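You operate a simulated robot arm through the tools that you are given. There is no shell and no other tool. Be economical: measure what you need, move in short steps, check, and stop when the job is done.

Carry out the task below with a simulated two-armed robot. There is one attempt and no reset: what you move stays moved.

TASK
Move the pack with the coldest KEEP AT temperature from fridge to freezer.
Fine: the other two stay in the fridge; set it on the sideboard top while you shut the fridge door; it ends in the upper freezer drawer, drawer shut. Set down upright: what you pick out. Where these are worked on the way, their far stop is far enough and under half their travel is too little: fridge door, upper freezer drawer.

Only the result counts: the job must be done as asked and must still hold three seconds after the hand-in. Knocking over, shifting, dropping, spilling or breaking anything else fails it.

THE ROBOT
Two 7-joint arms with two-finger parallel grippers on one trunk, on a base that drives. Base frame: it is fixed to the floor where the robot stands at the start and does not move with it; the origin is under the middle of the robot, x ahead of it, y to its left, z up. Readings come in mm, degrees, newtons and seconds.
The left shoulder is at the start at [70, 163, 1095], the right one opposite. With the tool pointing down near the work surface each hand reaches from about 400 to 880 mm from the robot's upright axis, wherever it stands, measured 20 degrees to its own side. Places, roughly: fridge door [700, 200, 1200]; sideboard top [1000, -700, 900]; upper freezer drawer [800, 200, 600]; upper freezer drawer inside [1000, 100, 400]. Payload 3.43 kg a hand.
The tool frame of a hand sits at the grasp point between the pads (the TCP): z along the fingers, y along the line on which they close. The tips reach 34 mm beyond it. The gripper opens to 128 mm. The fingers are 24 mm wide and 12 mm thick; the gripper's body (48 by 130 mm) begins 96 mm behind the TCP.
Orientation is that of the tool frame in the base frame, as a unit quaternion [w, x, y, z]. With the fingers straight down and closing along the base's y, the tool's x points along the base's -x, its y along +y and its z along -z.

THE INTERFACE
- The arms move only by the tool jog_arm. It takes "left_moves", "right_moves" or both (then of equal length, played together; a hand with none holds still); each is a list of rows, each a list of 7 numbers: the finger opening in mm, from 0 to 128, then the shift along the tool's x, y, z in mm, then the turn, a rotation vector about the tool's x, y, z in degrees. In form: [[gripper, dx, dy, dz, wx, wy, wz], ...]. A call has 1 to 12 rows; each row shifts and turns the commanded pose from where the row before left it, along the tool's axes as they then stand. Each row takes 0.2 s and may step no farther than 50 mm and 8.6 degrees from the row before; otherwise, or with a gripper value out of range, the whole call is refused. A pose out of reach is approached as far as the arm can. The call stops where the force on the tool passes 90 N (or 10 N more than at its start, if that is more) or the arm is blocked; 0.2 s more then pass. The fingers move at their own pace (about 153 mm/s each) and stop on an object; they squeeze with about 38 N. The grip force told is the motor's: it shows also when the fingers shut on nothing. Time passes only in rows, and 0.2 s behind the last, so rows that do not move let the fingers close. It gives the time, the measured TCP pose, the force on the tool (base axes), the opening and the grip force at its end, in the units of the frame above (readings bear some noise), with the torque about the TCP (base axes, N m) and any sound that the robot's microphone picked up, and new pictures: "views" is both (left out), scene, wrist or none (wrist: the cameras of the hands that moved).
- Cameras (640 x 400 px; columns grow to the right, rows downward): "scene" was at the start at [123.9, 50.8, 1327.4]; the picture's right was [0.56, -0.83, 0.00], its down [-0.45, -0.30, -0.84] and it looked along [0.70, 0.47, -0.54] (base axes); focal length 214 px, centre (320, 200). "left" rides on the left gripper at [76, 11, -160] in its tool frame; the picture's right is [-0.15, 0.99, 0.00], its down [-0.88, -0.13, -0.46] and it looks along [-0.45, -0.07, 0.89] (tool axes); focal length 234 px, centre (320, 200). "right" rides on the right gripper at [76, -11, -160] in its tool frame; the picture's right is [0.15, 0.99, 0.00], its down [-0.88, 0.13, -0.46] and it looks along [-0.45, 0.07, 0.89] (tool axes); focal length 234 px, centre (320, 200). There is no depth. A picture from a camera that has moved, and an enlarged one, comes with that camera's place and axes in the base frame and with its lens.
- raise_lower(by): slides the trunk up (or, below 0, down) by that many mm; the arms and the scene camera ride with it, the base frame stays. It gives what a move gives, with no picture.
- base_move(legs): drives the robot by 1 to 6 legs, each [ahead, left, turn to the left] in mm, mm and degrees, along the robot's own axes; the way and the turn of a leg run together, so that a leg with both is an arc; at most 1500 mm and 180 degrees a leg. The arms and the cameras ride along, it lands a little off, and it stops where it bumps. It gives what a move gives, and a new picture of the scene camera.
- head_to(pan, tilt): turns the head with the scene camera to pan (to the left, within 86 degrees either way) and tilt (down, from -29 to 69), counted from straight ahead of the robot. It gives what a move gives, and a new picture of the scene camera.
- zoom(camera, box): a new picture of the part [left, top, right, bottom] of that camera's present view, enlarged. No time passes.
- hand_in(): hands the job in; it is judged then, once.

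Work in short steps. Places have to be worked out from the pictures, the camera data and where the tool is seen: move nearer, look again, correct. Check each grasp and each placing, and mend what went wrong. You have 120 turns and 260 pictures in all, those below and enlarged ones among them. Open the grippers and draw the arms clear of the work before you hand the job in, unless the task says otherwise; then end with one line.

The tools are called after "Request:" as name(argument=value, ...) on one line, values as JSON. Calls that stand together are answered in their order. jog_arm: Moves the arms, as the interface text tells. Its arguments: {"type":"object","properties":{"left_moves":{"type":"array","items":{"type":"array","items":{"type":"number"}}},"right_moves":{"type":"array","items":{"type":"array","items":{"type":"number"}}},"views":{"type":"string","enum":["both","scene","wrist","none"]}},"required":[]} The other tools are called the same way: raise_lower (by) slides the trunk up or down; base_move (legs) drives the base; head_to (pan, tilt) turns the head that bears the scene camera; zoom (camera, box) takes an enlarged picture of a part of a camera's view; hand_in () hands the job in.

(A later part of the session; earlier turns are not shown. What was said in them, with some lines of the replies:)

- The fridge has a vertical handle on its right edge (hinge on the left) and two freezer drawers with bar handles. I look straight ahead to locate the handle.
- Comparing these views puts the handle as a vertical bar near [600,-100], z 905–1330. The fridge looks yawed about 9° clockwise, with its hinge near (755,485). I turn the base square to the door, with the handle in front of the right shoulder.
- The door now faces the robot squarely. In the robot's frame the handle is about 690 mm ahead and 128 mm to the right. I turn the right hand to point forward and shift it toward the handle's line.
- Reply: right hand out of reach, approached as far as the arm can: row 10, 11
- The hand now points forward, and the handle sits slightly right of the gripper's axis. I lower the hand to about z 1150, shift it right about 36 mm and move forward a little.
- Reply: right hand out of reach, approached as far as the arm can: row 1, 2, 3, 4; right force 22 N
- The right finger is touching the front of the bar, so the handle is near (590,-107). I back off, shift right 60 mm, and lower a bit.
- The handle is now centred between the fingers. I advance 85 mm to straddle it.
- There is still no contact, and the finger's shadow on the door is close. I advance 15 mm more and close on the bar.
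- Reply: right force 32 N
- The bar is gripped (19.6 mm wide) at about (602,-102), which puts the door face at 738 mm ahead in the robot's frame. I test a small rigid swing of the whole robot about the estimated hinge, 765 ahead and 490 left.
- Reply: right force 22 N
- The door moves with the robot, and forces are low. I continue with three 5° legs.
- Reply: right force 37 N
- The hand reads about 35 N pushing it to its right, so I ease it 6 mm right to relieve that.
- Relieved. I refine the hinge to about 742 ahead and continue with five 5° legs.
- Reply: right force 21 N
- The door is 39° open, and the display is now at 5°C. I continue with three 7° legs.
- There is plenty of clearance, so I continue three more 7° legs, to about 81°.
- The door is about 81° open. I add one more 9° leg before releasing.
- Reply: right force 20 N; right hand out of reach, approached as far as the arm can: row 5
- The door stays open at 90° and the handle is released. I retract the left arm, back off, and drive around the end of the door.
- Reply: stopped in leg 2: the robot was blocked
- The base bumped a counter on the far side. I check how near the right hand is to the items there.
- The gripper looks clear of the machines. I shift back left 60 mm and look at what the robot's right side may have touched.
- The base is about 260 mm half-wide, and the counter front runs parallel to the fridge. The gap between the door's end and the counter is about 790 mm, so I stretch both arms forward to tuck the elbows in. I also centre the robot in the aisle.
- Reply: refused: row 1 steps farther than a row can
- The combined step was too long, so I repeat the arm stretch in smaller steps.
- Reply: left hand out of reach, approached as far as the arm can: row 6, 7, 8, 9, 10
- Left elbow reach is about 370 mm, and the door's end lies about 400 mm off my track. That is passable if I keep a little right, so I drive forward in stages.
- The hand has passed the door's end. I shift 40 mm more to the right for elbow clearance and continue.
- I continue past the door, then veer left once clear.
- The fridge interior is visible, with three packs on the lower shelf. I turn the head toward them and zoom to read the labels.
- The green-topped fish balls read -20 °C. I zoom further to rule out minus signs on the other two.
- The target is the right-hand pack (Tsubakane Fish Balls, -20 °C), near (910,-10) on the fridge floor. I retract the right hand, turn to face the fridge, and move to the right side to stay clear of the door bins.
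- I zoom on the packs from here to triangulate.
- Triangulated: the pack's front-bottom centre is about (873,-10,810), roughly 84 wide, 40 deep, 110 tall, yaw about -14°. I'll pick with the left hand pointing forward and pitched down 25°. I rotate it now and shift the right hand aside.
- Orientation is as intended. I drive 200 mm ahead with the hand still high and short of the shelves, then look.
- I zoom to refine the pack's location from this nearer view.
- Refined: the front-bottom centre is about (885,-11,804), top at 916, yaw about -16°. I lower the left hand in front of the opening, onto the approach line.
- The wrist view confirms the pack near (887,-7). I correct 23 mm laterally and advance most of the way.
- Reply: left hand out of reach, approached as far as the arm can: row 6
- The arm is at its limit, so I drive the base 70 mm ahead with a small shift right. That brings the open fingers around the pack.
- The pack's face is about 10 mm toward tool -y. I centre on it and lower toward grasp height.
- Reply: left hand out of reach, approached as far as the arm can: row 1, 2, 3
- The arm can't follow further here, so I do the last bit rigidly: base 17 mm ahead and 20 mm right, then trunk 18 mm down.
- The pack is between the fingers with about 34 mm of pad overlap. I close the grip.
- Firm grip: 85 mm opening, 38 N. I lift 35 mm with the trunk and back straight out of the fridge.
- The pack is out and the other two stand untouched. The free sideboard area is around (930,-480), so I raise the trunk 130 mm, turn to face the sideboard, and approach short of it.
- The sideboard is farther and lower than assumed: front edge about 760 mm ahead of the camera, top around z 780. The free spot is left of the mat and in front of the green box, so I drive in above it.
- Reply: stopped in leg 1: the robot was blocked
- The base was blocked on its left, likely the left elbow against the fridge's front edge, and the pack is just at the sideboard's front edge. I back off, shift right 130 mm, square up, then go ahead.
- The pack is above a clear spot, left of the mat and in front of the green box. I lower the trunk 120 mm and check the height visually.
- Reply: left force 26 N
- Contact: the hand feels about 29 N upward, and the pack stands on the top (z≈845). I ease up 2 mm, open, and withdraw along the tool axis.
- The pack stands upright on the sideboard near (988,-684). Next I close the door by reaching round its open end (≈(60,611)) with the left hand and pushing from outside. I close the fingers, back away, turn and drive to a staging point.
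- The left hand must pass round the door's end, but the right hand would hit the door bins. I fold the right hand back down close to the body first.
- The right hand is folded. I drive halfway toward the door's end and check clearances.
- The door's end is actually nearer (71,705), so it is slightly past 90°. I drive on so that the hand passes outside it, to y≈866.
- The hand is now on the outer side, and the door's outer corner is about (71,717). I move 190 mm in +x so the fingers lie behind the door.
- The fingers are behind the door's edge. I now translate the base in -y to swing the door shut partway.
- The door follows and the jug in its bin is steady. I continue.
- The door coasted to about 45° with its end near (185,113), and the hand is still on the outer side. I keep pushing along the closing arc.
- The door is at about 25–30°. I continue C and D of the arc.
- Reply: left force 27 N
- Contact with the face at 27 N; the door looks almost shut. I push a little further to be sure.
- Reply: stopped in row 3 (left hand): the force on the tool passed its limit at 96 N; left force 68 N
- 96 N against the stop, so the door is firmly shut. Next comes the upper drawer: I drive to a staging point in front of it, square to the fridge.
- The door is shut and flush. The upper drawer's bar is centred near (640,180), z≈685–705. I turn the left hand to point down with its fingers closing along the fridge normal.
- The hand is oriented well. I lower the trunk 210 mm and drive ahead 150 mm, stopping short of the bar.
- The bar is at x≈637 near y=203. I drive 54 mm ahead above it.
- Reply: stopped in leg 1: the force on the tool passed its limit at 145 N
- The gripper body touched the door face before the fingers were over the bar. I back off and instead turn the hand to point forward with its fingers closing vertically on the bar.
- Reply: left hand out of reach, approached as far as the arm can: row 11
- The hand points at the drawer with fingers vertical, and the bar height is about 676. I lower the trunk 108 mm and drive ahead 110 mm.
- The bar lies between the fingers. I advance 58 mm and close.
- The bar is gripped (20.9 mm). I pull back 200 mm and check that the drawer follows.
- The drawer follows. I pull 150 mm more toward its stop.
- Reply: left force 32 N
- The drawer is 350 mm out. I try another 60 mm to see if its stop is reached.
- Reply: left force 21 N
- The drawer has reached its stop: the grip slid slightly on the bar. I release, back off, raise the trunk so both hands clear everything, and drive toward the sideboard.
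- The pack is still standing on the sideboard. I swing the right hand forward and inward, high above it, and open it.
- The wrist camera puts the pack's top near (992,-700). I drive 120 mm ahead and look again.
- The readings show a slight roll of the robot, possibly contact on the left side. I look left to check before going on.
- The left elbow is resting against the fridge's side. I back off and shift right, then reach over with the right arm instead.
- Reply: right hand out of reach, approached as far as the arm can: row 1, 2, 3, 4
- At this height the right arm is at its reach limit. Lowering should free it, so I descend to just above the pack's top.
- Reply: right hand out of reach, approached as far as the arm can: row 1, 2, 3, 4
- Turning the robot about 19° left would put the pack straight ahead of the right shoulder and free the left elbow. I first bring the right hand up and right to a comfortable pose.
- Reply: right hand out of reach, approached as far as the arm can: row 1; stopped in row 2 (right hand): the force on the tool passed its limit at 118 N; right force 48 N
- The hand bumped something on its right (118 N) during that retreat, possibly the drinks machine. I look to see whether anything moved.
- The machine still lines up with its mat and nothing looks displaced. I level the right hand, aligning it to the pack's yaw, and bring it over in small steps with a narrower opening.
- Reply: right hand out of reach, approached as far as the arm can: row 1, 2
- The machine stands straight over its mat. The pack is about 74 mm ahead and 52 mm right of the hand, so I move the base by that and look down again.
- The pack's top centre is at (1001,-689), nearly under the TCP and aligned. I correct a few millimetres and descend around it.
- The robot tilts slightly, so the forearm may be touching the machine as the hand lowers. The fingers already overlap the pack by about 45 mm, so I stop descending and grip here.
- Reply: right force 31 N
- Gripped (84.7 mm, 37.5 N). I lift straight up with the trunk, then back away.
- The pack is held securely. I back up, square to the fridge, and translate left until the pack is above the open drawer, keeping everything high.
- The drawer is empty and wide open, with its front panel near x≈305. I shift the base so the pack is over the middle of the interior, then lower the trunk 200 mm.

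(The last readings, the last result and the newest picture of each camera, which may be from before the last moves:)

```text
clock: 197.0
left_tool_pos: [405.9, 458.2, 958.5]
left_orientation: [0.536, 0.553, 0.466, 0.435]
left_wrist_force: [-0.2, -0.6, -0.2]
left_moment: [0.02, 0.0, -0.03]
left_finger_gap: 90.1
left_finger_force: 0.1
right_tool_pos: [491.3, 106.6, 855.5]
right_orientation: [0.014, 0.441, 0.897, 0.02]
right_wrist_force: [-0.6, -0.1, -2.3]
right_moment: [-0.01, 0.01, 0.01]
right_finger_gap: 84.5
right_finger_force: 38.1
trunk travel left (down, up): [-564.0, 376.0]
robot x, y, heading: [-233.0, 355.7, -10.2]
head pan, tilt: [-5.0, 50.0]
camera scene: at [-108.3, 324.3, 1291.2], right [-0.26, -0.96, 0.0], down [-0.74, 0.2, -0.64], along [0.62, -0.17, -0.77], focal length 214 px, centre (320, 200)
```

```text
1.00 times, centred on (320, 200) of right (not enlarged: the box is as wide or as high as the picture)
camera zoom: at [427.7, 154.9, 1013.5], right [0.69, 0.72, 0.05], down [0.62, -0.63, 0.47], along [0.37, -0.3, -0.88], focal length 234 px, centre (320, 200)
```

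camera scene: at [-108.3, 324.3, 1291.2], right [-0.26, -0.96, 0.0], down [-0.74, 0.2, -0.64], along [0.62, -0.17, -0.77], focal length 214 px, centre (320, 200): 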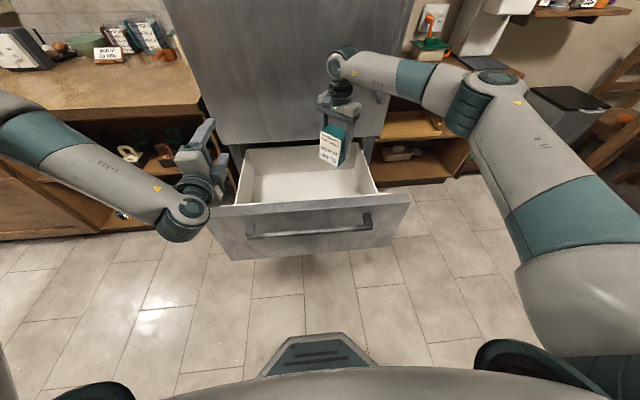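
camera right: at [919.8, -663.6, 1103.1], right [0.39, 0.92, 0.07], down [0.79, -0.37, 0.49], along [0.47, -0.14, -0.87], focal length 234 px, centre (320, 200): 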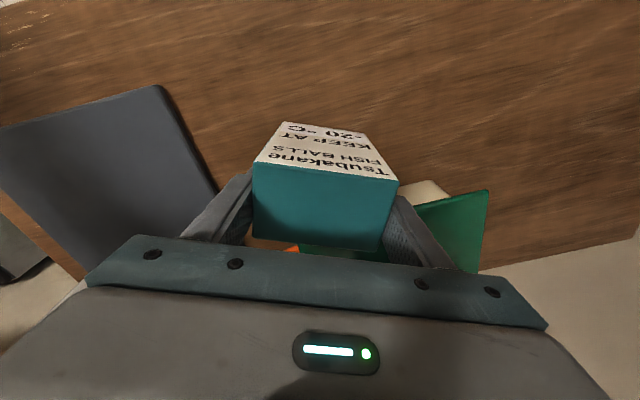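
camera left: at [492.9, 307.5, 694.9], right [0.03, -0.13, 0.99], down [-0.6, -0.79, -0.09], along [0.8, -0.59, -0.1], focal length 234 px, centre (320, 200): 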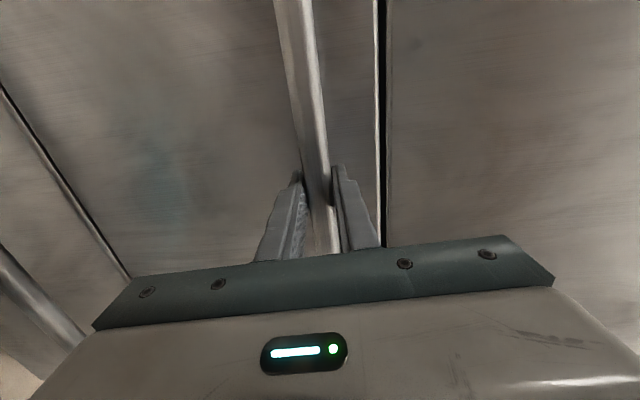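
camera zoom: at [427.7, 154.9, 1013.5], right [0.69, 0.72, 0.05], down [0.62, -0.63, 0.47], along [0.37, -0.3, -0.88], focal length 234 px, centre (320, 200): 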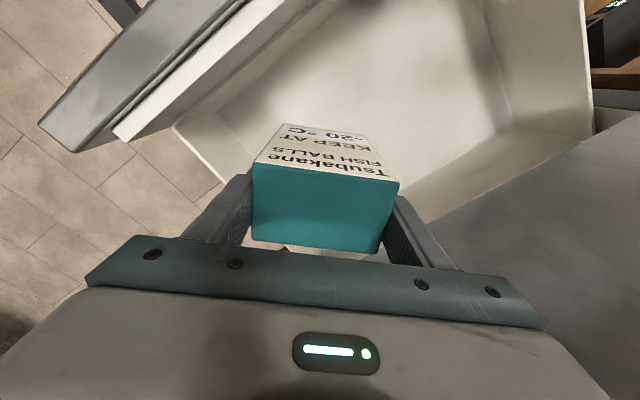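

The pack is above the drawer but toward its right side. I shift 70 mm left for clearance, then lower the arm 120 mm and check.

Request:
base_move(legs=[[10, 72, 0]])

Request:
jog_arm(right_moves=[[40, 0, 0, 40, 0, 0, 0], [40, 0, 0, 40, 0, 0, 0], [40, 0, 0, 40, 0, 0, 0], [40, 0, 0, 0, 0, 0, 0]], views="both")

```text
clock: 198.1
left_tool_pos: [428.0, 528.3, 958.4]
left_orientation: [0.536, 0.552, 0.466, 0.436]
left_wrist_force: [-0.4, 0.3, -0.5]
left_moment: [-0.01, 0.01, -0.05]
left_finger_gap: 89.9
left_finger_force: 0.2
right_tool_pos: [513.6, 174.3, 854.9]
right_orientation: [0.015, 0.44, 0.897, 0.019]
right_wrist_force: [-0.6, 0.2, -2.4]
right_moment: [-0.05, -0.03, 0.02]
right_finger_gap: 85.0
right_finger_force: 37.8
trunk travel left (down, up): [-564.0, 376.0]
robot x, y, heading: [-211.7, 419.2, -10.5]
head pan, tilt: [-5.0, 50.0]
camera scene: at [-85.8, 392.8, 1291.2], right [-0.26, -0.96, 0.0], down [-0.74, 0.2, -0.64], along [0.62, -0.17, -0.77], focal length 214 px, centre (320, 200)
```

scene: 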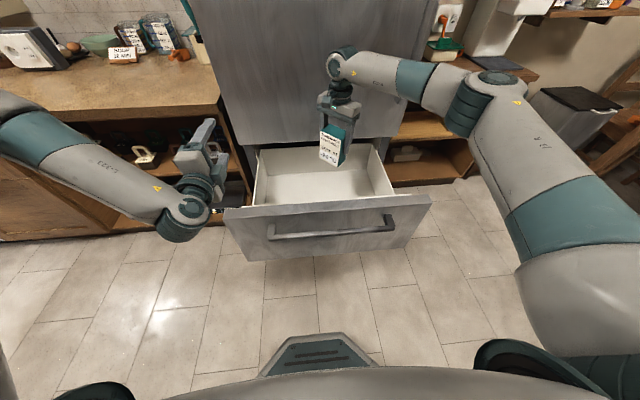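

```text
clock: 199.1
left_tool_pos: [428.3, 527.1, 959.4]
left_orientation: [0.536, 0.552, 0.466, 0.436]
left_wrist_force: [-0.7, 0.1, -0.3]
left_moment: [0.03, -0.01, -0.02]
left_finger_gap: 90.0
left_finger_force: 0.1
right_tool_pos: [516.5, 176.9, 733.5]
right_orientation: [0.014, 0.44, 0.898, 0.02]
right_wrist_force: [-0.3, 0.3, -2.4]
right_moment: [0.0, 0.0, 0.0]
right_finger_gap: 84.7
right_finger_force: 37.6
trunk travel left (down, up): [-564.0, 376.0]
robot x, y, heading: [-212.0, 420.9, -10.4]
head pan, tilt: [-5.0, 50.0]
camera scene: at [-86.8, 392.0, 1291.3], right [-0.26, -0.97, 0.0], down [-0.74, 0.2, -0.64], along [0.62, -0.17, -0.77], focal length 214 px, centre (320, 200)
camera right: at [453.4, 226.1, 892.0], right [0.69, 0.72, 0.05], down [0.62, -0.63, 0.47], along [0.37, -0.3, -0.88], focal length 234 px, centre (320, 200)
```

scene: 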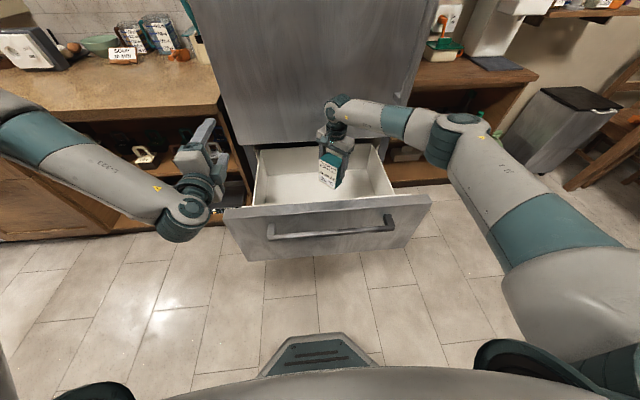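
right: 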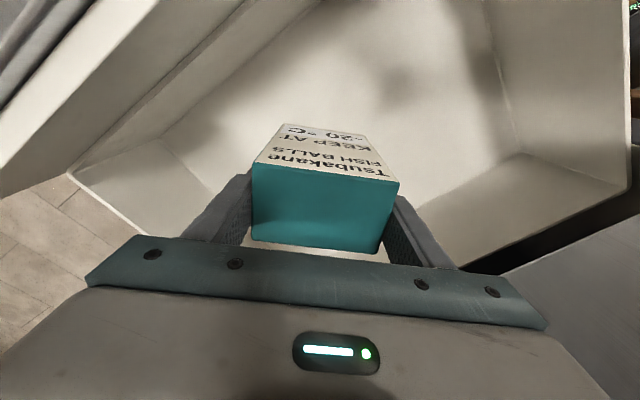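

There is good clearance, with the pack inside the drawer walls. I lower a further 120 mm.

Request:
jog_arm(right_moves=[[40, 0, 0, 40, 0, 0, 0], [40, 0, 0, 40, 0, 0, 0], [40, 0, 0, 30, 0, 0, 0], [40, 0, 0, 0, 0, 0, 0]], views="both")

```text
clock: 200.1
left_tool_pos: [428.2, 528.0, 959.3]
left_orientation: [0.536, 0.552, 0.466, 0.437]
left_wrist_force: [-0.8, 0.1, 0.0]
left_moment: [0.01, 0.0, 0.01]
left_finger_gap: 90.1
left_finger_force: 0.0
right_tool_pos: [523.2, 180.9, 625.8]
right_orientation: [0.015, 0.44, 0.898, 0.02]
right_wrist_force: [-1.1, 0.0, -3.0]
right_moment: [0.0, -0.05, 0.05]
right_finger_gap: 84.7
right_finger_force: 37.9
trunk travel left (down, up): [-564.0, 376.0]
robot x, y, heading: [-210.4, 422.2, -10.3]
head pan, tilt: [-5.0, 50.0]
camera scene: at [-86.6, 391.7, 1291.3], right [-0.26, -0.96, 0.0], down [-0.74, 0.2, -0.64], along [0.62, -0.17, -0.77], focal length 214 px, centre (320, 200)
camera right: at [460.3, 229.2, 784.1], right [0.69, 0.72, 0.05], down [0.62, -0.63, 0.47], along [0.37, -0.3, -0.88], focal length 234 px, centre (320, 200)
```

scene: 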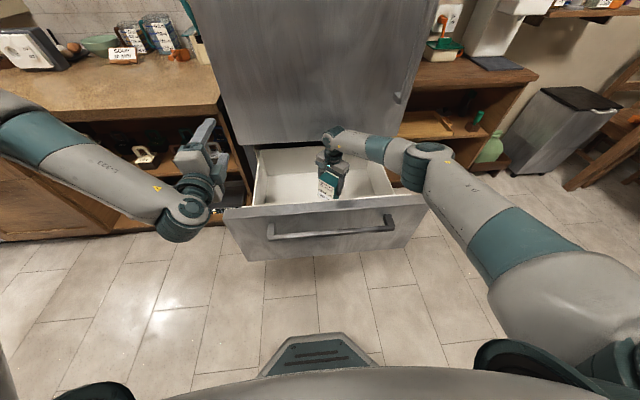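
right: 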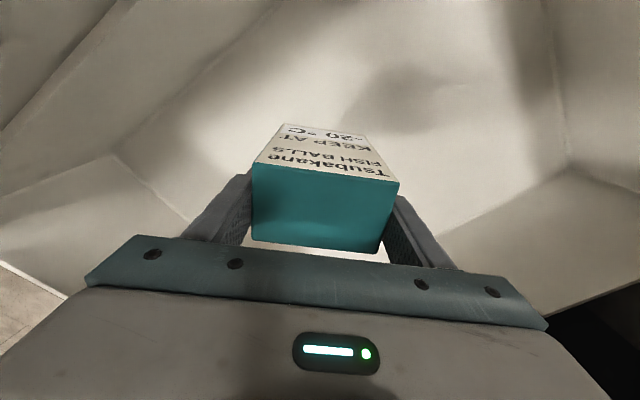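

The pack's bottom is near z≈525. I continue down in small steps, watching for floor contact.

Request:
jog_arm(right_moves=[[40, 0, 0, 15, 0, 0, 0], [40, 0, 0, 15, 0, 0, 0], [40, 0, 0, 10, 0, 0, 0], [40, 0, 0, 0, 0, 0, 0]], views="scene")

```text
clock: 201.1
left_tool_pos: [428.7, 526.5, 958.8]
left_orientation: [0.536, 0.552, 0.467, 0.436]
left_wrist_force: [0.0, 0.0, -0.6]
left_moment: [0.03, -0.01, -0.04]
left_finger_gap: 90.0
left_finger_force: 0.2
right_tool_pos: [524.5, 181.2, 584.3]
right_orientation: [0.014, 0.44, 0.898, 0.02]
right_wrist_force: [-0.6, 0.2, -3.3]
right_moment: [-0.01, 0.01, 0.04]
right_finger_gap: 84.7
right_finger_force: 38.1
trunk travel left (down, up): [-564.0, 376.0]
robot x, y, heading: [-206.2, 423.4, -10.3]
head pan, tilt: [-5.0, 50.0]
camera scene: at [-86.3, 391.7, 1291.2], right [-0.26, -0.97, 0.0], down [-0.74, 0.2, -0.64], along [0.62, -0.17, -0.77], focal length 214 px, centre (320, 200)
```

scene: 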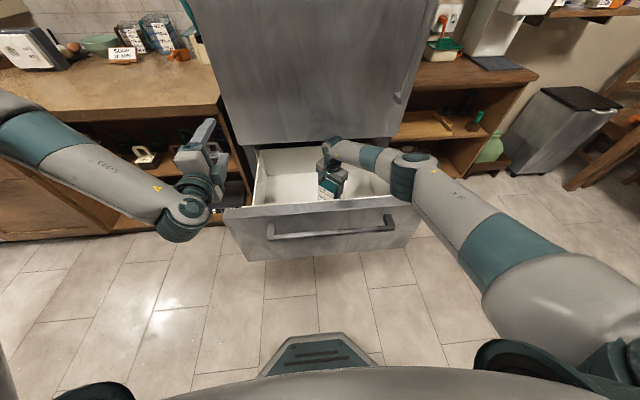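

No contact yet, and the elbow is well above the drawer front. I continue down in small steps.

Request:
jog_arm(right_moves=[[40, 0, 0, 12, 0, 0, 0], [40, 0, 0, 12, 0, 0, 0], [40, 0, 0, 8, 0, 0, 0], [40, 0, 0, 0, 0, 0, 0]], views="wrist")

```text
clock: 202.1
left_tool_pos: [428.1, 526.5, 960.5]
left_orientation: [0.535, 0.553, 0.467, 0.436]
left_wrist_force: [-0.4, 0.3, 1.1]
left_moment: [0.01, 0.0, -0.01]
left_finger_gap: 89.9
left_finger_force: 0.0
right_tool_pos: [524.9, 180.5, 553.2]
right_orientation: [0.015, 0.44, 0.897, 0.019]
right_wrist_force: [-0.6, 0.7, -1.9]
right_moment: [0.01, -0.02, -0.02]
right_finger_gap: 84.6
right_finger_force: 37.7
trunk travel left (down, up): [-564.0, 376.0]
robot x, y, heading: [-209.8, 416.5, -10.2]
head pan, tilt: [-5.0, 50.0]
camera right: at [462.2, 230.0, 711.9], right [0.69, 0.72, 0.05], down [0.62, -0.63, 0.47], along [0.37, -0.29, -0.88], focal length 234 px, centre (320, 200)
```

right: 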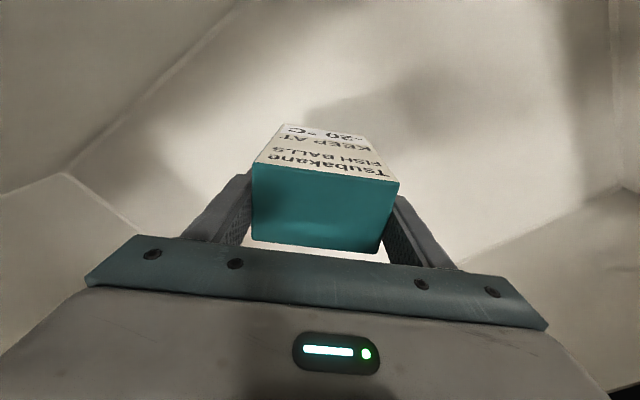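

Still free at bottom z≈452. I take smaller steps.

Request:
jog_arm(right_moves=[[40, 0, 0, 6, 0, 0, 0], [40, 0, 0, 6, 0, 0, 0], [40, 0, 0, 0, 0, 0, 0]], views="none")

```text
clock: 202.8
left_tool_pos: [427.2, 527.1, 959.6]
left_orientation: [0.535, 0.553, 0.466, 0.437]
left_wrist_force: [-0.3, -0.1, 0.1]
left_moment: [0.01, 0.02, 0.01]
left_finger_gap: 90.1
left_finger_force: 0.2
right_tool_pos: [526.0, 180.1, 541.0]
right_orientation: [0.014, 0.44, 0.898, 0.02]
right_wrist_force: [-0.5, -0.3, -2.7]
right_moment: [0.0, -0.01, -0.01]
right_finger_gap: 84.7
right_finger_force: 38.2
trunk travel left (down, up): [-564.0, 376.0]
robot x, y, heading: [-206.6, 421.6, -10.2]
head pan, tilt: [-5.0, 50.0]
```

No contact yet, so I continue.

Request:
jog_arm(right_moves=[[40, 0, 0, 7, 0, 0, 0], [40, 0, 0, 7, 0, 0, 0], [40, 0, 0, 0, 0, 0, 0]], views="scene")

Request:
zoom(camera="scene", box=[210, 110, 460, 270])

```text
clock: 203.7
left_tool_pos: [428.0, 526.9, 959.6]
left_orientation: [0.536, 0.552, 0.467, 0.436]
left_wrist_force: [0.3, 0.0, 0.0]
left_moment: [0.04, -0.03, -0.01]
left_finger_gap: 90.0
left_finger_force: 0.0
right_tool_pos: [523.3, 181.5, 527.6]
right_orientation: [0.015, 0.44, 0.898, 0.02]
right_wrist_force: [-0.7, -0.5, -2.8]
right_moment: [-0.01, 0.01, 0.03]
right_finger_gap: 84.7
right_finger_force: 38.3
right hand out of reach, approached as far as the arm can: row 2
trunk travel left (down, up): [-564.0, 376.0]
robot x, y, heading: [-209.0, 422.6, -10.2]
head pan, tilt: [-5.0, 50.0]
camera scene: at [-86.2, 392.0, 1291.2], right [-0.26, -0.97, 0.0], down [-0.74, 0.2, -0.64], along [0.62, -0.17, -0.77], focal length 214 px, centre (320, 200)
```

scene: 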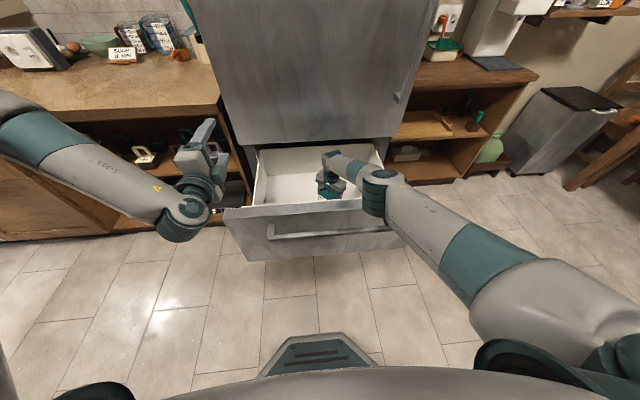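

```text
2.50 times, centred on (335, 190) of scene
camera zoom: at [-86.2, 392.0, 1291.2], right [-0.26, -0.97, 0.0], down [-0.74, 0.2, -0.64], along [0.62, -0.17, -0.77], focal length 536 px, centre (282, 225)
```

zoom: 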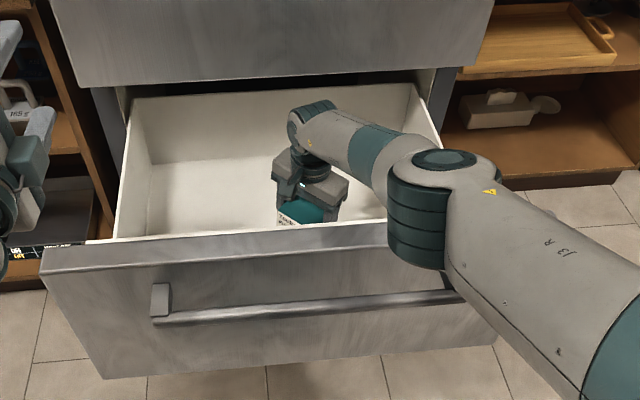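

The arm is at its limit, so I use the trunk for the last bit in small steps.

Request:
raise_lower(by=-10)

Request:
raise_lower(by=-8)

```text
clock: 204.2
left_tool_pos: [426.2, 528.3, 951.9]
left_orientation: [0.536, 0.552, 0.466, 0.438]
left_wrist_force: [0.1, 1.0, -0.4]
left_moment: [0.03, 0.01, -0.01]
left_finger_gap: 90.0
left_finger_force: 0.1
right_tool_pos: [525.1, 182.6, 522.1]
right_orientation: [0.018, 0.44, 0.898, 0.02]
right_wrist_force: [2.8, -0.8, 21.5]
right_moment: [-1.05, 0.19, 0.08]
right_finger_gap: 84.9
right_finger_force: 38.3
trunk travel left (down, up): [-554.0, 386.0]
robot x, y, heading: [-208.0, 421.6, -10.1]
head pan, tilt: [-5.0, 50.0]
```

```text
clock: 204.8
left_tool_pos: [424.4, 528.1, 942.4]
left_orientation: [0.537, 0.551, 0.467, 0.436]
left_wrist_force: [0.0, -0.1, 0.4]
left_moment: [-0.04, -0.02, -0.02]
left_finger_gap: 89.9
left_finger_force: 0.0
right_tool_pos: [523.4, 183.4, 514.2]
right_orientation: [0.017, 0.44, 0.898, 0.021]
right_wrist_force: [0.5, -0.4, 31.9]
right_moment: [-0.73, 0.96, 0.03]
right_finger_gap: 84.9
right_finger_force: 37.6
trunk travel left (down, up): [-546.0, 394.0]
robot x, y, heading: [-212.4, 420.3, -10.3]
head pan, tilt: [-5.0, 50.0]
```

Floor contact (about 32 N upward). I open the gripper and check that the pack stands free.

Request:
jog_arm(right_moves=[[95, 0, 0, 0, 0, 0, 0], [116, 0, 0, 0, 0, 0, 0], [116, 0, 0, 0, 0, 0, 0]], views="wrist")

```text
clock: 205.6
left_tool_pos: [428.6, 528.1, 942.4]
left_orientation: [0.535, 0.553, 0.466, 0.436]
left_wrist_force: [0.9, 0.1, -0.3]
left_moment: [-0.01, 0.03, 0.0]
left_finger_gap: 90.1
left_finger_force: 0.2
right_tool_pos: [523.6, 183.4, 508.8]
right_orientation: [0.014, 0.44, 0.898, 0.018]
right_wrist_force: [-0.2, 0.1, 0.0]
right_moment: [0.0, 0.03, 0.02]
right_finger_gap: 116.0
right_finger_force: 0.0
trunk travel left (down, up): [-546.0, 394.0]
robot x, y, heading: [-211.9, 421.7, -10.2]
head pan, tilt: [-5.0, 50.0]
camera right: at [460.2, 231.3, 668.0], right [0.69, 0.72, 0.05], down [0.62, -0.63, 0.47], along [0.37, -0.3, -0.88], focal length 234 px, centre (320, 200)
```

right: 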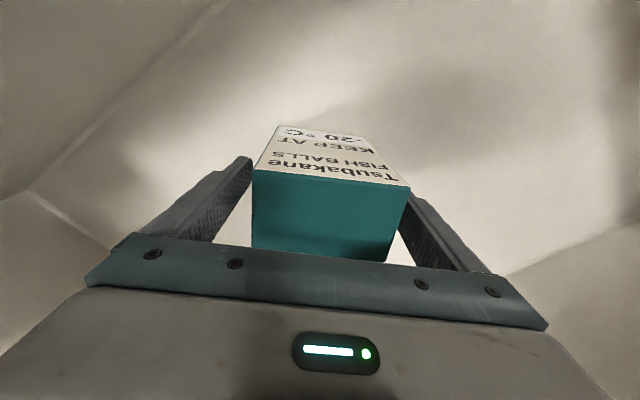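

The pack stands free between the open fingers. I raise the trunk straight up to clear the drawer.

Request:
raise_lower(by=60)

Request:
zoom(camera="right", box=[0, 0, 640, 400])

Request:
raise_lower(by=290)

Request:
zoom(camera="scene", box=[200, 120, 460, 300])

```text
clock: 206.6
left_tool_pos: [427.0, 527.9, 1001.4]
left_orientation: [0.536, 0.552, 0.467, 0.436]
left_wrist_force: [-0.8, -0.3, 0.1]
left_moment: [-0.01, -0.01, -0.01]
left_finger_gap: 90.0
left_finger_force: 0.0
right_tool_pos: [523.7, 182.3, 568.7]
right_orientation: [0.014, 0.44, 0.898, 0.02]
right_wrist_force: [0.1, -0.7, 0.3]
right_moment: [-0.01, 0.01, -0.01]
right_finger_gap: 115.8
right_finger_force: 0.1
trunk travel left (down, up): [-606.0, 334.0]
robot x, y, heading: [-212.2, 420.1, -10.4]
head pan, tilt: [-5.0, 50.0]
```

```text
1.00 times, centred on (320, 200) of right (not enlarged: the box is as wide or as high as the picture)
camera zoom: at [460.5, 231.4, 728.1], right [0.69, 0.72, 0.05], down [0.62, -0.63, 0.47], along [0.37, -0.3, -0.88], focal length 234 px, centre (320, 200)
```

zoom: 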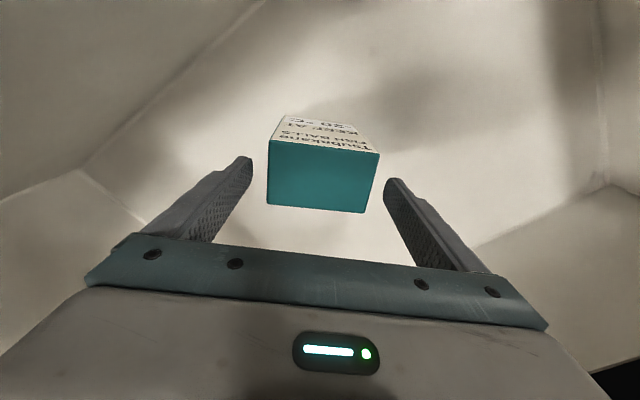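

```text
clock: 209.5
left_tool_pos: [428.1, 528.0, 1291.4]
left_orientation: [0.536, 0.552, 0.466, 0.437]
left_wrist_force: [-0.3, -0.3, -0.4]
left_moment: [-0.03, 0.0, 0.03]
left_finger_gap: 90.1
left_finger_force: 0.0
right_tool_pos: [523.0, 182.3, 859.0]
right_orientation: [0.014, 0.439, 0.898, 0.02]
right_wrist_force: [0.3, 0.3, 0.1]
right_moment: [0.0, -0.02, -0.02]
right_finger_gap: 115.8
right_finger_force: 0.2
trunk travel left (down, up): [-896.0, 44.0]
robot x, y, heading: [-210.6, 423.6, -10.3]
head pan, tilt: [-5.0, 50.0]
```

```text
2.22 times, centred on (330, 210) of scene
camera zoom: at [-86.3, 391.9, 1623.2], right [-0.26, -0.97, 0.0], down [-0.74, 0.2, -0.64], along [0.62, -0.17, -0.77], focal length 477 px, centre (298, 178)
```

zoom: 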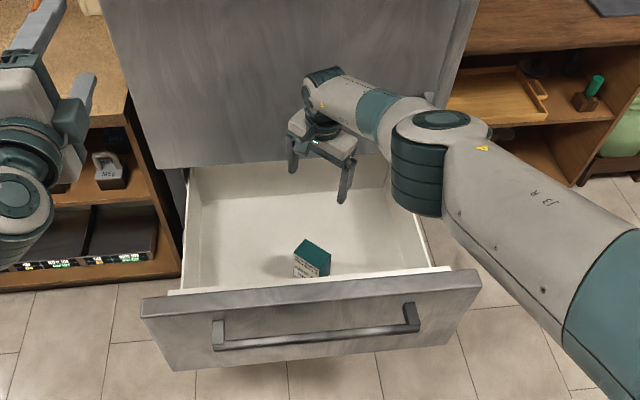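

The pack stands upright in the drawer. I back away, close the right fingers and turn the hand square. I'll then use it to push the bar and shut the drawer.

Request:
base_move(legs=[[-350, 0, 0]])

Request:
jog_arm(right_moves=[[0, 0, 0, 0, 0, 0, -8.4], [0, 0, 0, 0, 0, 0, -8.4], [0, 0, 0, 0, 0, 0, -8.4], [0, 0, 0, 0, 0, 0, -8.4], [0, 0, 0, 0, 0, 0, -8.4]], views="none")

Request:
raise_lower(by=-172)

Request:
head_to(pan=-10, tilt=45)

```text
clock: 211.6
left_tool_pos: [129.5, 582.3, 1295.3]
left_orientation: [0.537, 0.55, 0.466, 0.439]
left_wrist_force: [-0.6, 0.1, 0.7]
left_moment: [0.05, 0.01, 0.04]
left_finger_gap: 90.0
left_finger_force: 0.1
right_tool_pos: [228.2, 236.1, 862.5]
right_orientation: [0.016, 0.439, 0.898, 0.02]
right_wrist_force: [-1.1, -0.5, 0.8]
right_moment: [-0.03, -0.06, 0.01]
right_finger_gap: 116.0
right_finger_force: 0.0
trunk travel left (down, up): [-896.0, 44.0]
robot x, y, heading: [-503.4, 471.3, -10.1]
head pan, tilt: [-5.0, 50.0]
stopped in leg 1: the robot was blocked; the commanded pose is now the measured one
camera scene: at [-385.4, 445.4, 1624.1], right [-0.26, -0.97, 0.0], down [-0.74, 0.2, -0.65], along [0.62, -0.17, -0.76], focal length 214 px, centre (320, 200)
```

scene: 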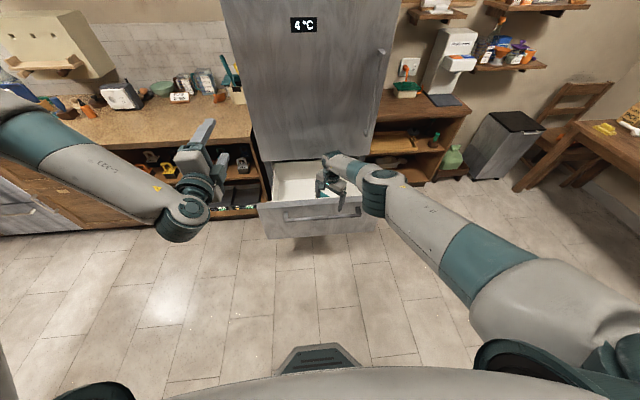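

```text
clock: 212.8
left_tool_pos: [135.3, 581.0, 1291.4]
left_orientation: [0.536, 0.551, 0.466, 0.437]
left_wrist_force: [0.1, -0.2, -0.1]
left_moment: [0.0, -0.01, 0.0]
left_finger_gap: 89.7
left_finger_force: 0.1
right_tool_pos: [231.9, 236.4, 859.3]
right_orientation: [0.021, 0.087, 0.996, 0.013]
right_wrist_force: [-0.7, -0.6, 1.0]
right_moment: [0.01, 0.0, 0.0]
right_finger_gap: 0.0
right_finger_force: 32.9
trunk travel left (down, up): [-896.0, 44.0]
robot x, y, heading: [-504.1, 471.7, -9.9]
head pan, tilt: [-5.0, 50.0]
```

```text
clock: 214.7
left_tool_pos: [136.7, 580.9, 1119.9]
left_orientation: [0.536, 0.552, 0.466, 0.437]
left_wrist_force: [-1.0, -0.4, 0.7]
left_moment: [-0.02, -0.01, 0.0]
left_finger_gap: 89.9
left_finger_force: 0.1
right_tool_pos: [232.0, 235.9, 687.4]
right_orientation: [0.02, 0.088, 0.996, 0.013]
right_wrist_force: [0.7, -0.4, 0.8]
right_moment: [-0.02, 0.02, 0.0]
right_finger_gap: 0.0
right_finger_force: 33.0
trunk travel left (down, up): [-724.0, 216.0]
robot x, y, heading: [-503.5, 473.5, -10.3]
head pan, tilt: [-5.0, 50.0]
```

```text
clock: 215.4
left_tool_pos: [137.5, 582.2, 1119.2]
left_orientation: [0.535, 0.552, 0.467, 0.437]
left_wrist_force: [-0.9, 0.5, 0.4]
left_moment: [-0.01, 0.0, -0.03]
left_finger_gap: 89.9
left_finger_force: 0.1
right_tool_pos: [232.8, 235.6, 687.3]
right_orientation: [0.02, 0.088, 0.996, 0.013]
right_wrist_force: [-0.1, -0.5, 0.1]
right_moment: [0.0, 0.0, 0.02]
right_finger_gap: 0.1
right_finger_force: 33.4
trunk travel left (down, up): [-724.0, 216.0]
robot x, y, heading: [-499.3, 470.7, -10.3]
head pan, tilt: [-10.0, 45.0]
camera scene: at [-375.1, 436.4, 1458.1], right [-0.34, -0.94, 0.0], down [-0.66, 0.24, -0.71], along [0.66, -0.24, -0.71], focal length 214 px, centre (320, 200)
```

scene: 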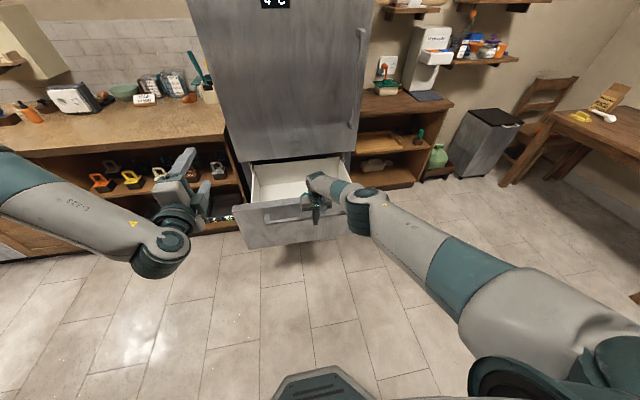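

The base just touched the counter behind. I zoom to verify the hand is in front of the drawer bar.

Request:
zoom(camera="scene", box=[220, 140, 400, 260])

Request:
zoom(camera="right", box=[0, 0, 640, 400])

```text
3.33 times, centred on (310, 200) of scene
camera zoom: at [-375.1, 436.4, 1458.1], right [-0.34, -0.94, 0.0], down [-0.66, 0.24, -0.71], along [0.66, -0.24, -0.71], focal length 715 px, centre (353, 200)
```

zoom: 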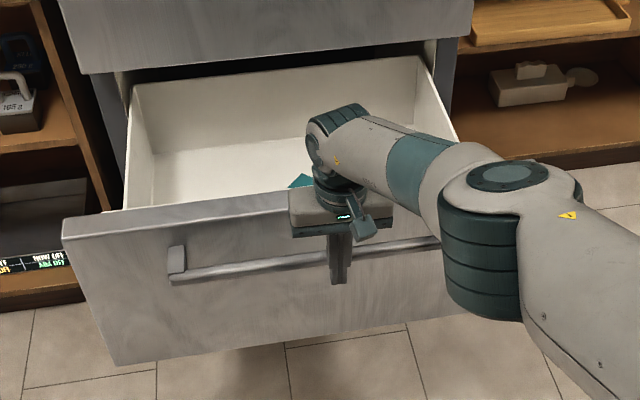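

```text
1.00 times, centred on (320, 200) of right (not enlarged: the box is as wide or as high as the picture)
camera zoom: at [148.7, 234.1, 843.7], right [0.03, 1.0, 0.02], down [0.87, -0.04, 0.49], along [0.49, 0.01, -0.87], focal length 234 px, centre (320, 200)
```

zoom: 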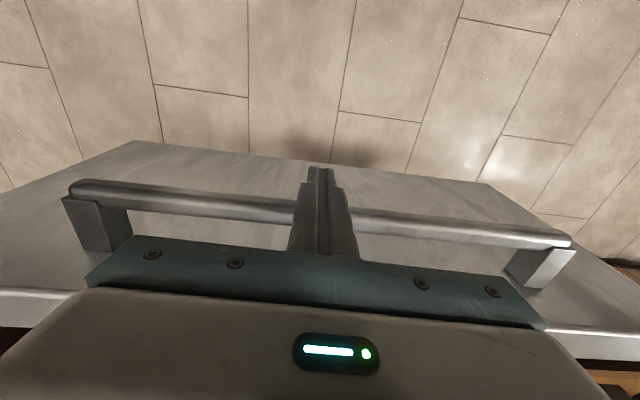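

The fingers are directly in front of the bar's middle. I push the drawer shut in gentle stages.

Request:
base_move(legs=[[60, 0, 0], [80, 0, 0], [80, 0, 0]])

Request:
base_move(legs=[[80, 0, 0], [60, 0, 0]])

```text
clock: 217.7
left_tool_pos: [353.4, 544.1, 1119.7]
left_orientation: [0.535, 0.552, 0.467, 0.437]
left_wrist_force: [0.1, -0.6, -0.2]
left_moment: [-0.01, -0.03, -0.02]
left_finger_gap: 90.0
left_finger_force: 0.0
right_tool_pos: [448.7, 199.5, 685.8]
right_orientation: [0.019, 0.088, 0.996, 0.013]
right_wrist_force: [0.4, 0.6, -1.1]
right_moment: [0.03, 0.0, -0.02]
right_finger_gap: 0.0
right_finger_force: 33.2
trunk travel left (down, up): [-724.0, 216.0]
robot x, y, heading: [-281.1, 434.0, -9.9]
head pan, tilt: [-10.0, 45.0]
camera scene: at [-157.7, 398.5, 1458.1], right [-0.34, -0.94, 0.0], down [-0.67, 0.24, -0.71], along [0.66, -0.24, -0.71], focal length 214 px, centre (320, 200)
```

scene: 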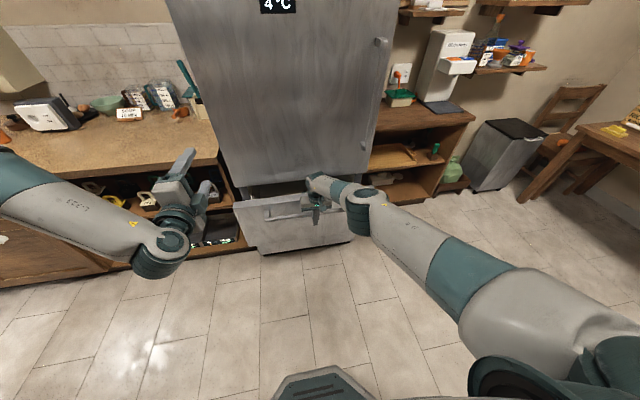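

```text
clock: 219.3
left_tool_pos: [488.2, 521.2, 1120.5]
left_orientation: [0.536, 0.551, 0.467, 0.437]
left_wrist_force: [0.5, 0.2, 0.4]
left_moment: [0.02, 0.0, -0.01]
left_finger_gap: 90.1
left_finger_force: 0.0
right_tool_pos: [586.5, 177.3, 687.8]
right_orientation: [0.022, 0.087, 0.996, 0.013]
right_wrist_force: [-0.5, 0.3, -0.7]
right_moment: [-0.01, -0.02, 0.01]
right_finger_gap: 0.0
right_finger_force: 33.3
trunk travel left (down, up): [-724.0, 216.0]
robot x, y, heading: [-148.9, 407.7, -9.8]
head pan, tilt: [-10.0, 45.0]
camera scene: at [-24.3, 375.6, 1458.6], right [-0.34, -0.94, 0.0], down [-0.66, 0.24, -0.71], along [0.67, -0.24, -0.71], focal length 214 px, centre (320, 200)
```

scene: 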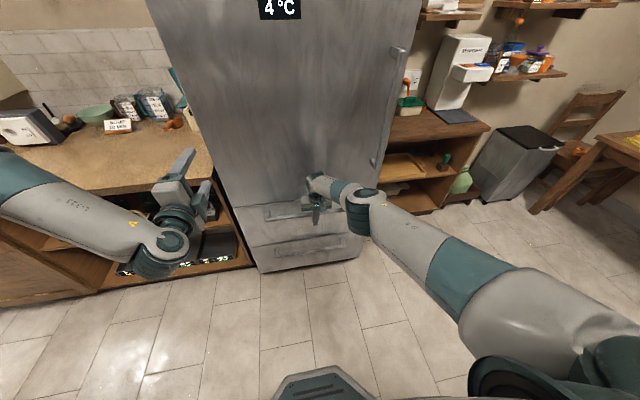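

The drawer looks nearly shut. I press on with small arm steps until it stops.

Request:
jog_arm(right_moves=[[0, -10, 0, 0, 0, 0, 0], [0, -10, 0, 0, 0, 0, 0], [0, -8, 0, 0, 0, 0, 0], [0, -8, 0, 0, 0, 0, 0], [0, -5, 0, 0, 0, 0, 0]], views="both")

```text
clock: 220.5
left_tool_pos: [490.6, 521.6, 1119.2]
left_orientation: [0.534, 0.552, 0.467, 0.438]
left_wrist_force: [-0.1, 0.2, -0.1]
left_moment: [0.02, -0.02, -0.01]
left_finger_gap: 89.8
left_finger_force: 0.0
right_tool_pos: [590.3, 174.7, 689.2]
right_orientation: [0.021, 0.087, 0.996, 0.013]
right_wrist_force: [0.1, -0.1, 0.0]
right_moment: [-0.02, -0.03, 0.03]
right_finger_gap: 0.1
right_finger_force: 33.5
right hand out of reach, approached as far as the arm can: row 1, 2, 3, 4, 5
trunk travel left (down, up): [-724.0, 216.0]
robot x, y, heading: [-145.2, 411.5, -9.8]
head pan, tilt: [-10.0, 45.0]
camera scene: at [-21.1, 374.9, 1458.1], right [-0.34, -0.94, 0.0], down [-0.67, 0.24, -0.71], along [0.66, -0.24, -0.71], focal length 214 px, centre (320, 200)
camera right: at [505.2, 172.8, 845.8], right [0.03, 1.0, 0.02], down [0.87, -0.03, 0.49], along [0.49, 0.01, -0.87], focal length 234 px, centre (320, 200)
```

scene: 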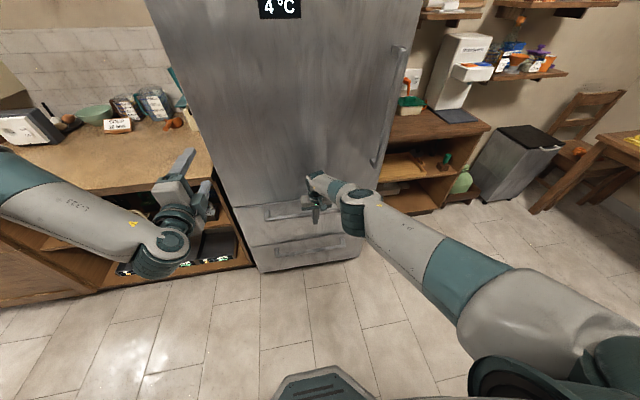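
right: 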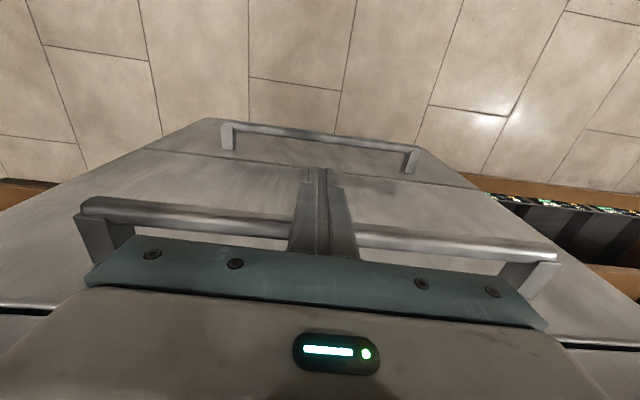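

The arm is at its reach limit, so I push the rest with the base until it resists.

Request:
base_move(legs=[[25, 0, 0]])

Request:
base_move(legs=[[15, 0, 0]])

```text
clock: 221.3
left_tool_pos: [512.0, 516.0, 1120.8]
left_orientation: [0.535, 0.552, 0.466, 0.438]
left_wrist_force: [0.3, -0.9, 0.6]
left_moment: [0.0, 0.0, -0.01]
left_finger_gap: 90.1
left_finger_force: 0.1
right_tool_pos: [609.1, 171.4, 688.7]
right_orientation: [0.017, 0.086, 0.996, 0.014]
right_wrist_force: [-33.1, 7.6, -9.0]
right_moment: [0.35, 0.76, 0.11]
right_finger_gap: 0.3
right_finger_force: 33.0
trunk travel left (down, up): [-724.0, 216.0]
robot x, y, heading: [-122.8, 407.5, -10.1]
head pan, tilt: [-10.0, 45.0]
camera scene: at [0.7, 371.0, 1458.1], right [-0.34, -0.94, 0.0], down [-0.66, 0.24, -0.71], along [0.67, -0.24, -0.71], focal length 214 px, centre (320, 200)
```

scene: 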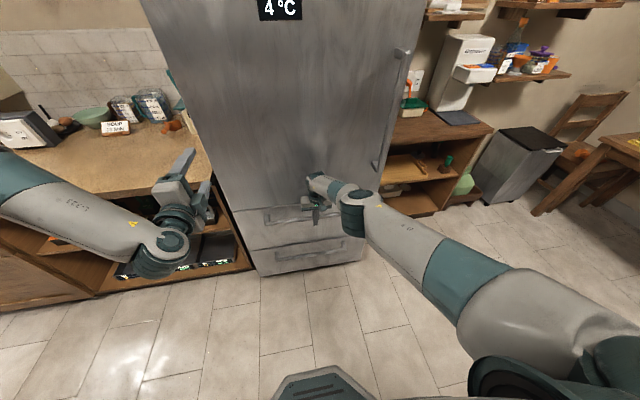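

```text
clock: 222.1
left_tool_pos: [519.2, 513.8, 1125.4]
left_orientation: [0.537, 0.549, 0.466, 0.439]
left_wrist_force: [-0.1, 0.3, 0.3]
left_moment: [0.02, 0.03, -0.01]
left_finger_gap: 89.9
left_finger_force: 0.1
right_tool_pos: [610.2, 171.7, 687.0]
right_orientation: [0.007, 0.085, 0.996, 0.012]
right_wrist_force: [-86.4, 11.9, 14.7]
right_moment: [1.35, 1.39, 0.19]
right_finger_gap: 0.0
right_finger_force: 33.2
trunk travel left (down, up): [-724.0, 216.0]
robot x, y, heading: [-109.1, 403.3, -9.8]
head pan, tilt: [-10.0, 45.0]
camera scene: at [5.1, 369.8, 1459.3], right [-0.34, -0.94, 0.0], down [-0.66, 0.24, -0.71], along [0.67, -0.24, -0.7], focal length 214 px, centre (320, 200)
```

scene: 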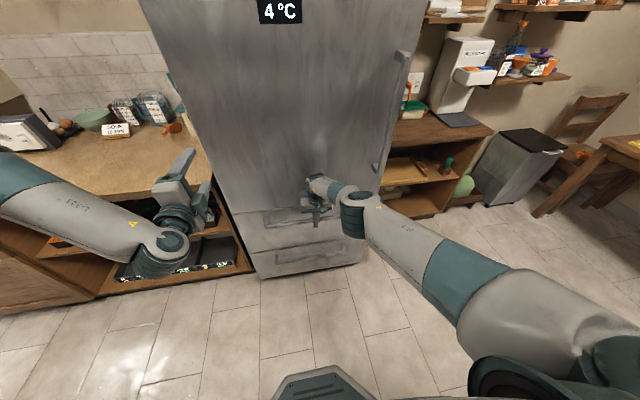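

86 N with no further motion: the drawer is at its stop. I back off, open the gripper and inspect.

Request:
base_move(legs=[[-250, 0, 0]])

Request:
jog_arm(right_moves=[[128, 40, 0, -40, 0, 0, 0], [128, 40, 0, 0, 0, 0, 0], [128, 0, 0, 0, 0, 0, 0]], views="none")

Request:
head_to(pan=-12, tilt=38)

Request:
zoom(camera="scene", box=[200, 100, 480, 300])

```text
clock: 223.9
left_tool_pos: [283.6, 553.0, 1119.6]
left_orientation: [0.536, 0.554, 0.465, 0.435]
left_wrist_force: [0.1, -0.1, -0.9]
left_moment: [-0.01, 0.0, 0.01]
left_finger_gap: 90.2
left_finger_force: 0.0
right_tool_pos: [368.5, 209.6, 682.5]
right_orientation: [0.002, 0.09, 0.996, 0.012]
right_wrist_force: [-0.1, 0.5, 0.0]
right_moment: [0.0, -0.01, 0.03]
right_finger_gap: 0.3
right_finger_force: 33.1
trunk travel left (down, up): [-724.0, 216.0]
robot x, y, heading: [-355.5, 446.7, -10.4]
head pan, tilt: [-10.0, 45.0]
camera scene: at [-228.6, 411.3, 1458.1], right [-0.35, -0.94, 0.0], down [-0.66, 0.25, -0.71], along [0.66, -0.25, -0.71], focal length 214 px, centre (320, 200)
```

scene: 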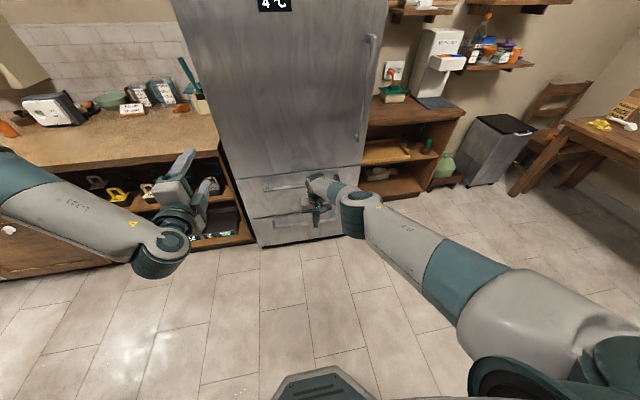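

```text
refused: row 1 steps farther than a row can; nothing moved
```

```text
clock: 224.6
left_tool_pos: [284.8, 552.2, 1120.2]
left_orientation: [0.537, 0.553, 0.465, 0.435]
left_wrist_force: [-0.6, 0.5, -0.4]
left_moment: [0.02, -0.02, 0.04]
left_finger_gap: 90.2
left_finger_force: 0.1
right_tool_pos: [368.1, 209.2, 681.7]
right_orientation: [0.002, 0.089, 0.996, 0.012]
right_wrist_force: [0.6, -0.2, 0.7]
right_moment: [-0.02, 0.03, -0.02]
right_finger_gap: 0.3
right_finger_force: 33.2
trunk travel left (down, up): [-724.0, 216.0]
robot x, y, heading: [-354.3, 447.0, -10.5]
head pan, tilt: [-12.0, 38.0]
camera scene: at [-226.1, 406.8, 1468.5], right [-0.38, -0.92, 0.0], down [-0.57, 0.23, -0.79], along [0.73, -0.3, -0.62], focal length 214 px, centre (320, 200)
```

scene: 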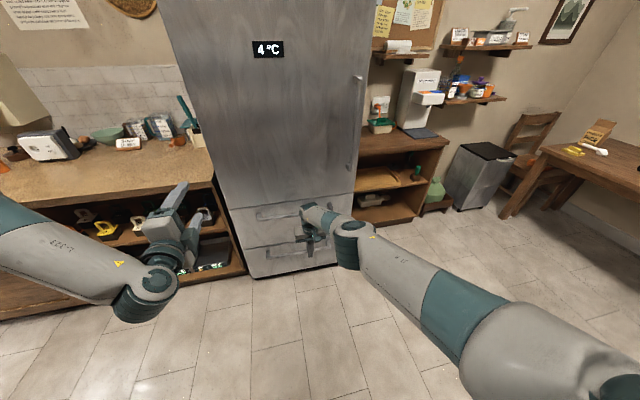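

```text
2.00 times, centred on (340, 200) of scene
camera zoom: at [-226.1, 406.8, 1468.5], right [-0.38, -0.92, 0.0], down [-0.57, 0.23, -0.79], along [0.73, -0.3, -0.62], focal length 429 px, centre (280, 200)
```

zoom: 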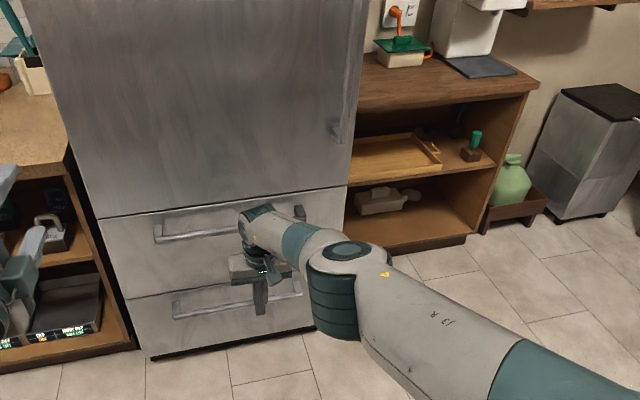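

The door and drawer are flush. I open both grippers and raise the arms clear.

Request:
jog_arm(right_moves=[[128, 0, 0, -40, 0, 0, 0], [128, 0, 0, -40, 0, 0, 0], [128, 0, 0, 0, 0, 0, 0]], left_moves=[[128, 0, 0, 0, 0, 0, 0], [128, 0, 0, 0, 0, 0, 0], [128, 0, 0, 0, 0, 0, 0]], views="scene")

Request:
zoom(camera="scene", box=[340, 20, 560, 220])

```text
clock: 225.4
left_tool_pos: [283.0, 551.9, 1119.6]
left_orientation: [0.537, 0.553, 0.466, 0.435]
left_wrist_force: [-0.3, -1.2, 1.2]
left_moment: [0.0, -0.01, -0.02]
left_finger_gap: 128.0
left_finger_force: 0.0
right_tool_pos: [369.1, 205.7, 760.6]
right_orientation: [0.001, 0.092, 0.996, 0.013]
right_wrist_force: [0.6, -0.3, -0.3]
right_moment: [0.02, 0.01, 0.02]
right_finger_gap: 128.1
right_finger_force: 0.1
trunk travel left (down, up): [-724.0, 216.0]
robot x, y, heading: [-350.9, 450.4, -10.5]
head pan, tilt: [-12.0, 38.0]
camera scene: at [-224.7, 406.6, 1468.3], right [-0.38, -0.92, 0.0], down [-0.57, 0.24, -0.79], along [0.73, -0.3, -0.62], focal length 214 px, centre (320, 200)
```

scene: 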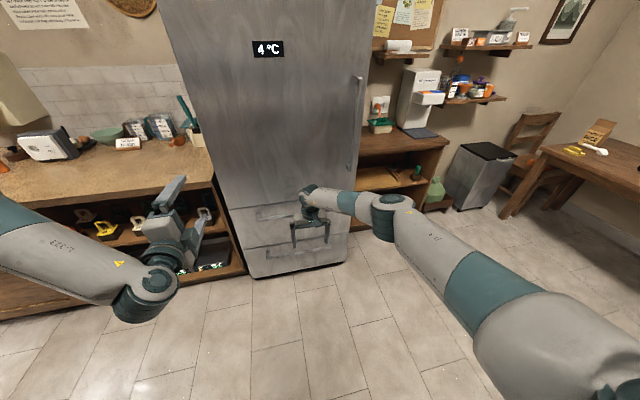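

```text
2.00 times, centred on (450, 120) of scene
camera zoom: at [-224.7, 406.6, 1468.3], right [-0.38, -0.92, 0.0], down [-0.57, 0.24, -0.79], along [0.73, -0.3, -0.62], focal length 429 px, centre (60, 360)
```

zoom: 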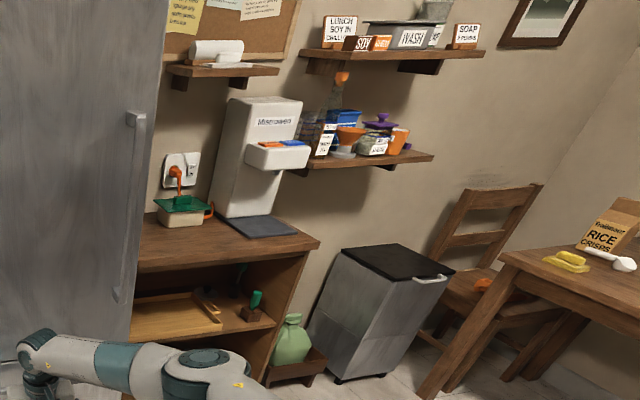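

Everything on the sideboard and shelves appears in place, the door and drawer are shut, and the hands are open and clear. I hand in.

Request:
hand_in()

```text
The job is handed in.
```

I moved the Tsubakane Fish Balls pack (KEEP AT -20 °C, the coldest) from the fridge to the upper freezer drawer. It stands upright there, the door and drawer are shut, and the other two packs are still in the fridge. While picking the pack off the sideboard, the right hand bumped something on its right at 118 N, possibly the drinks machine. Nothing looked moved in the pictures afterwards.
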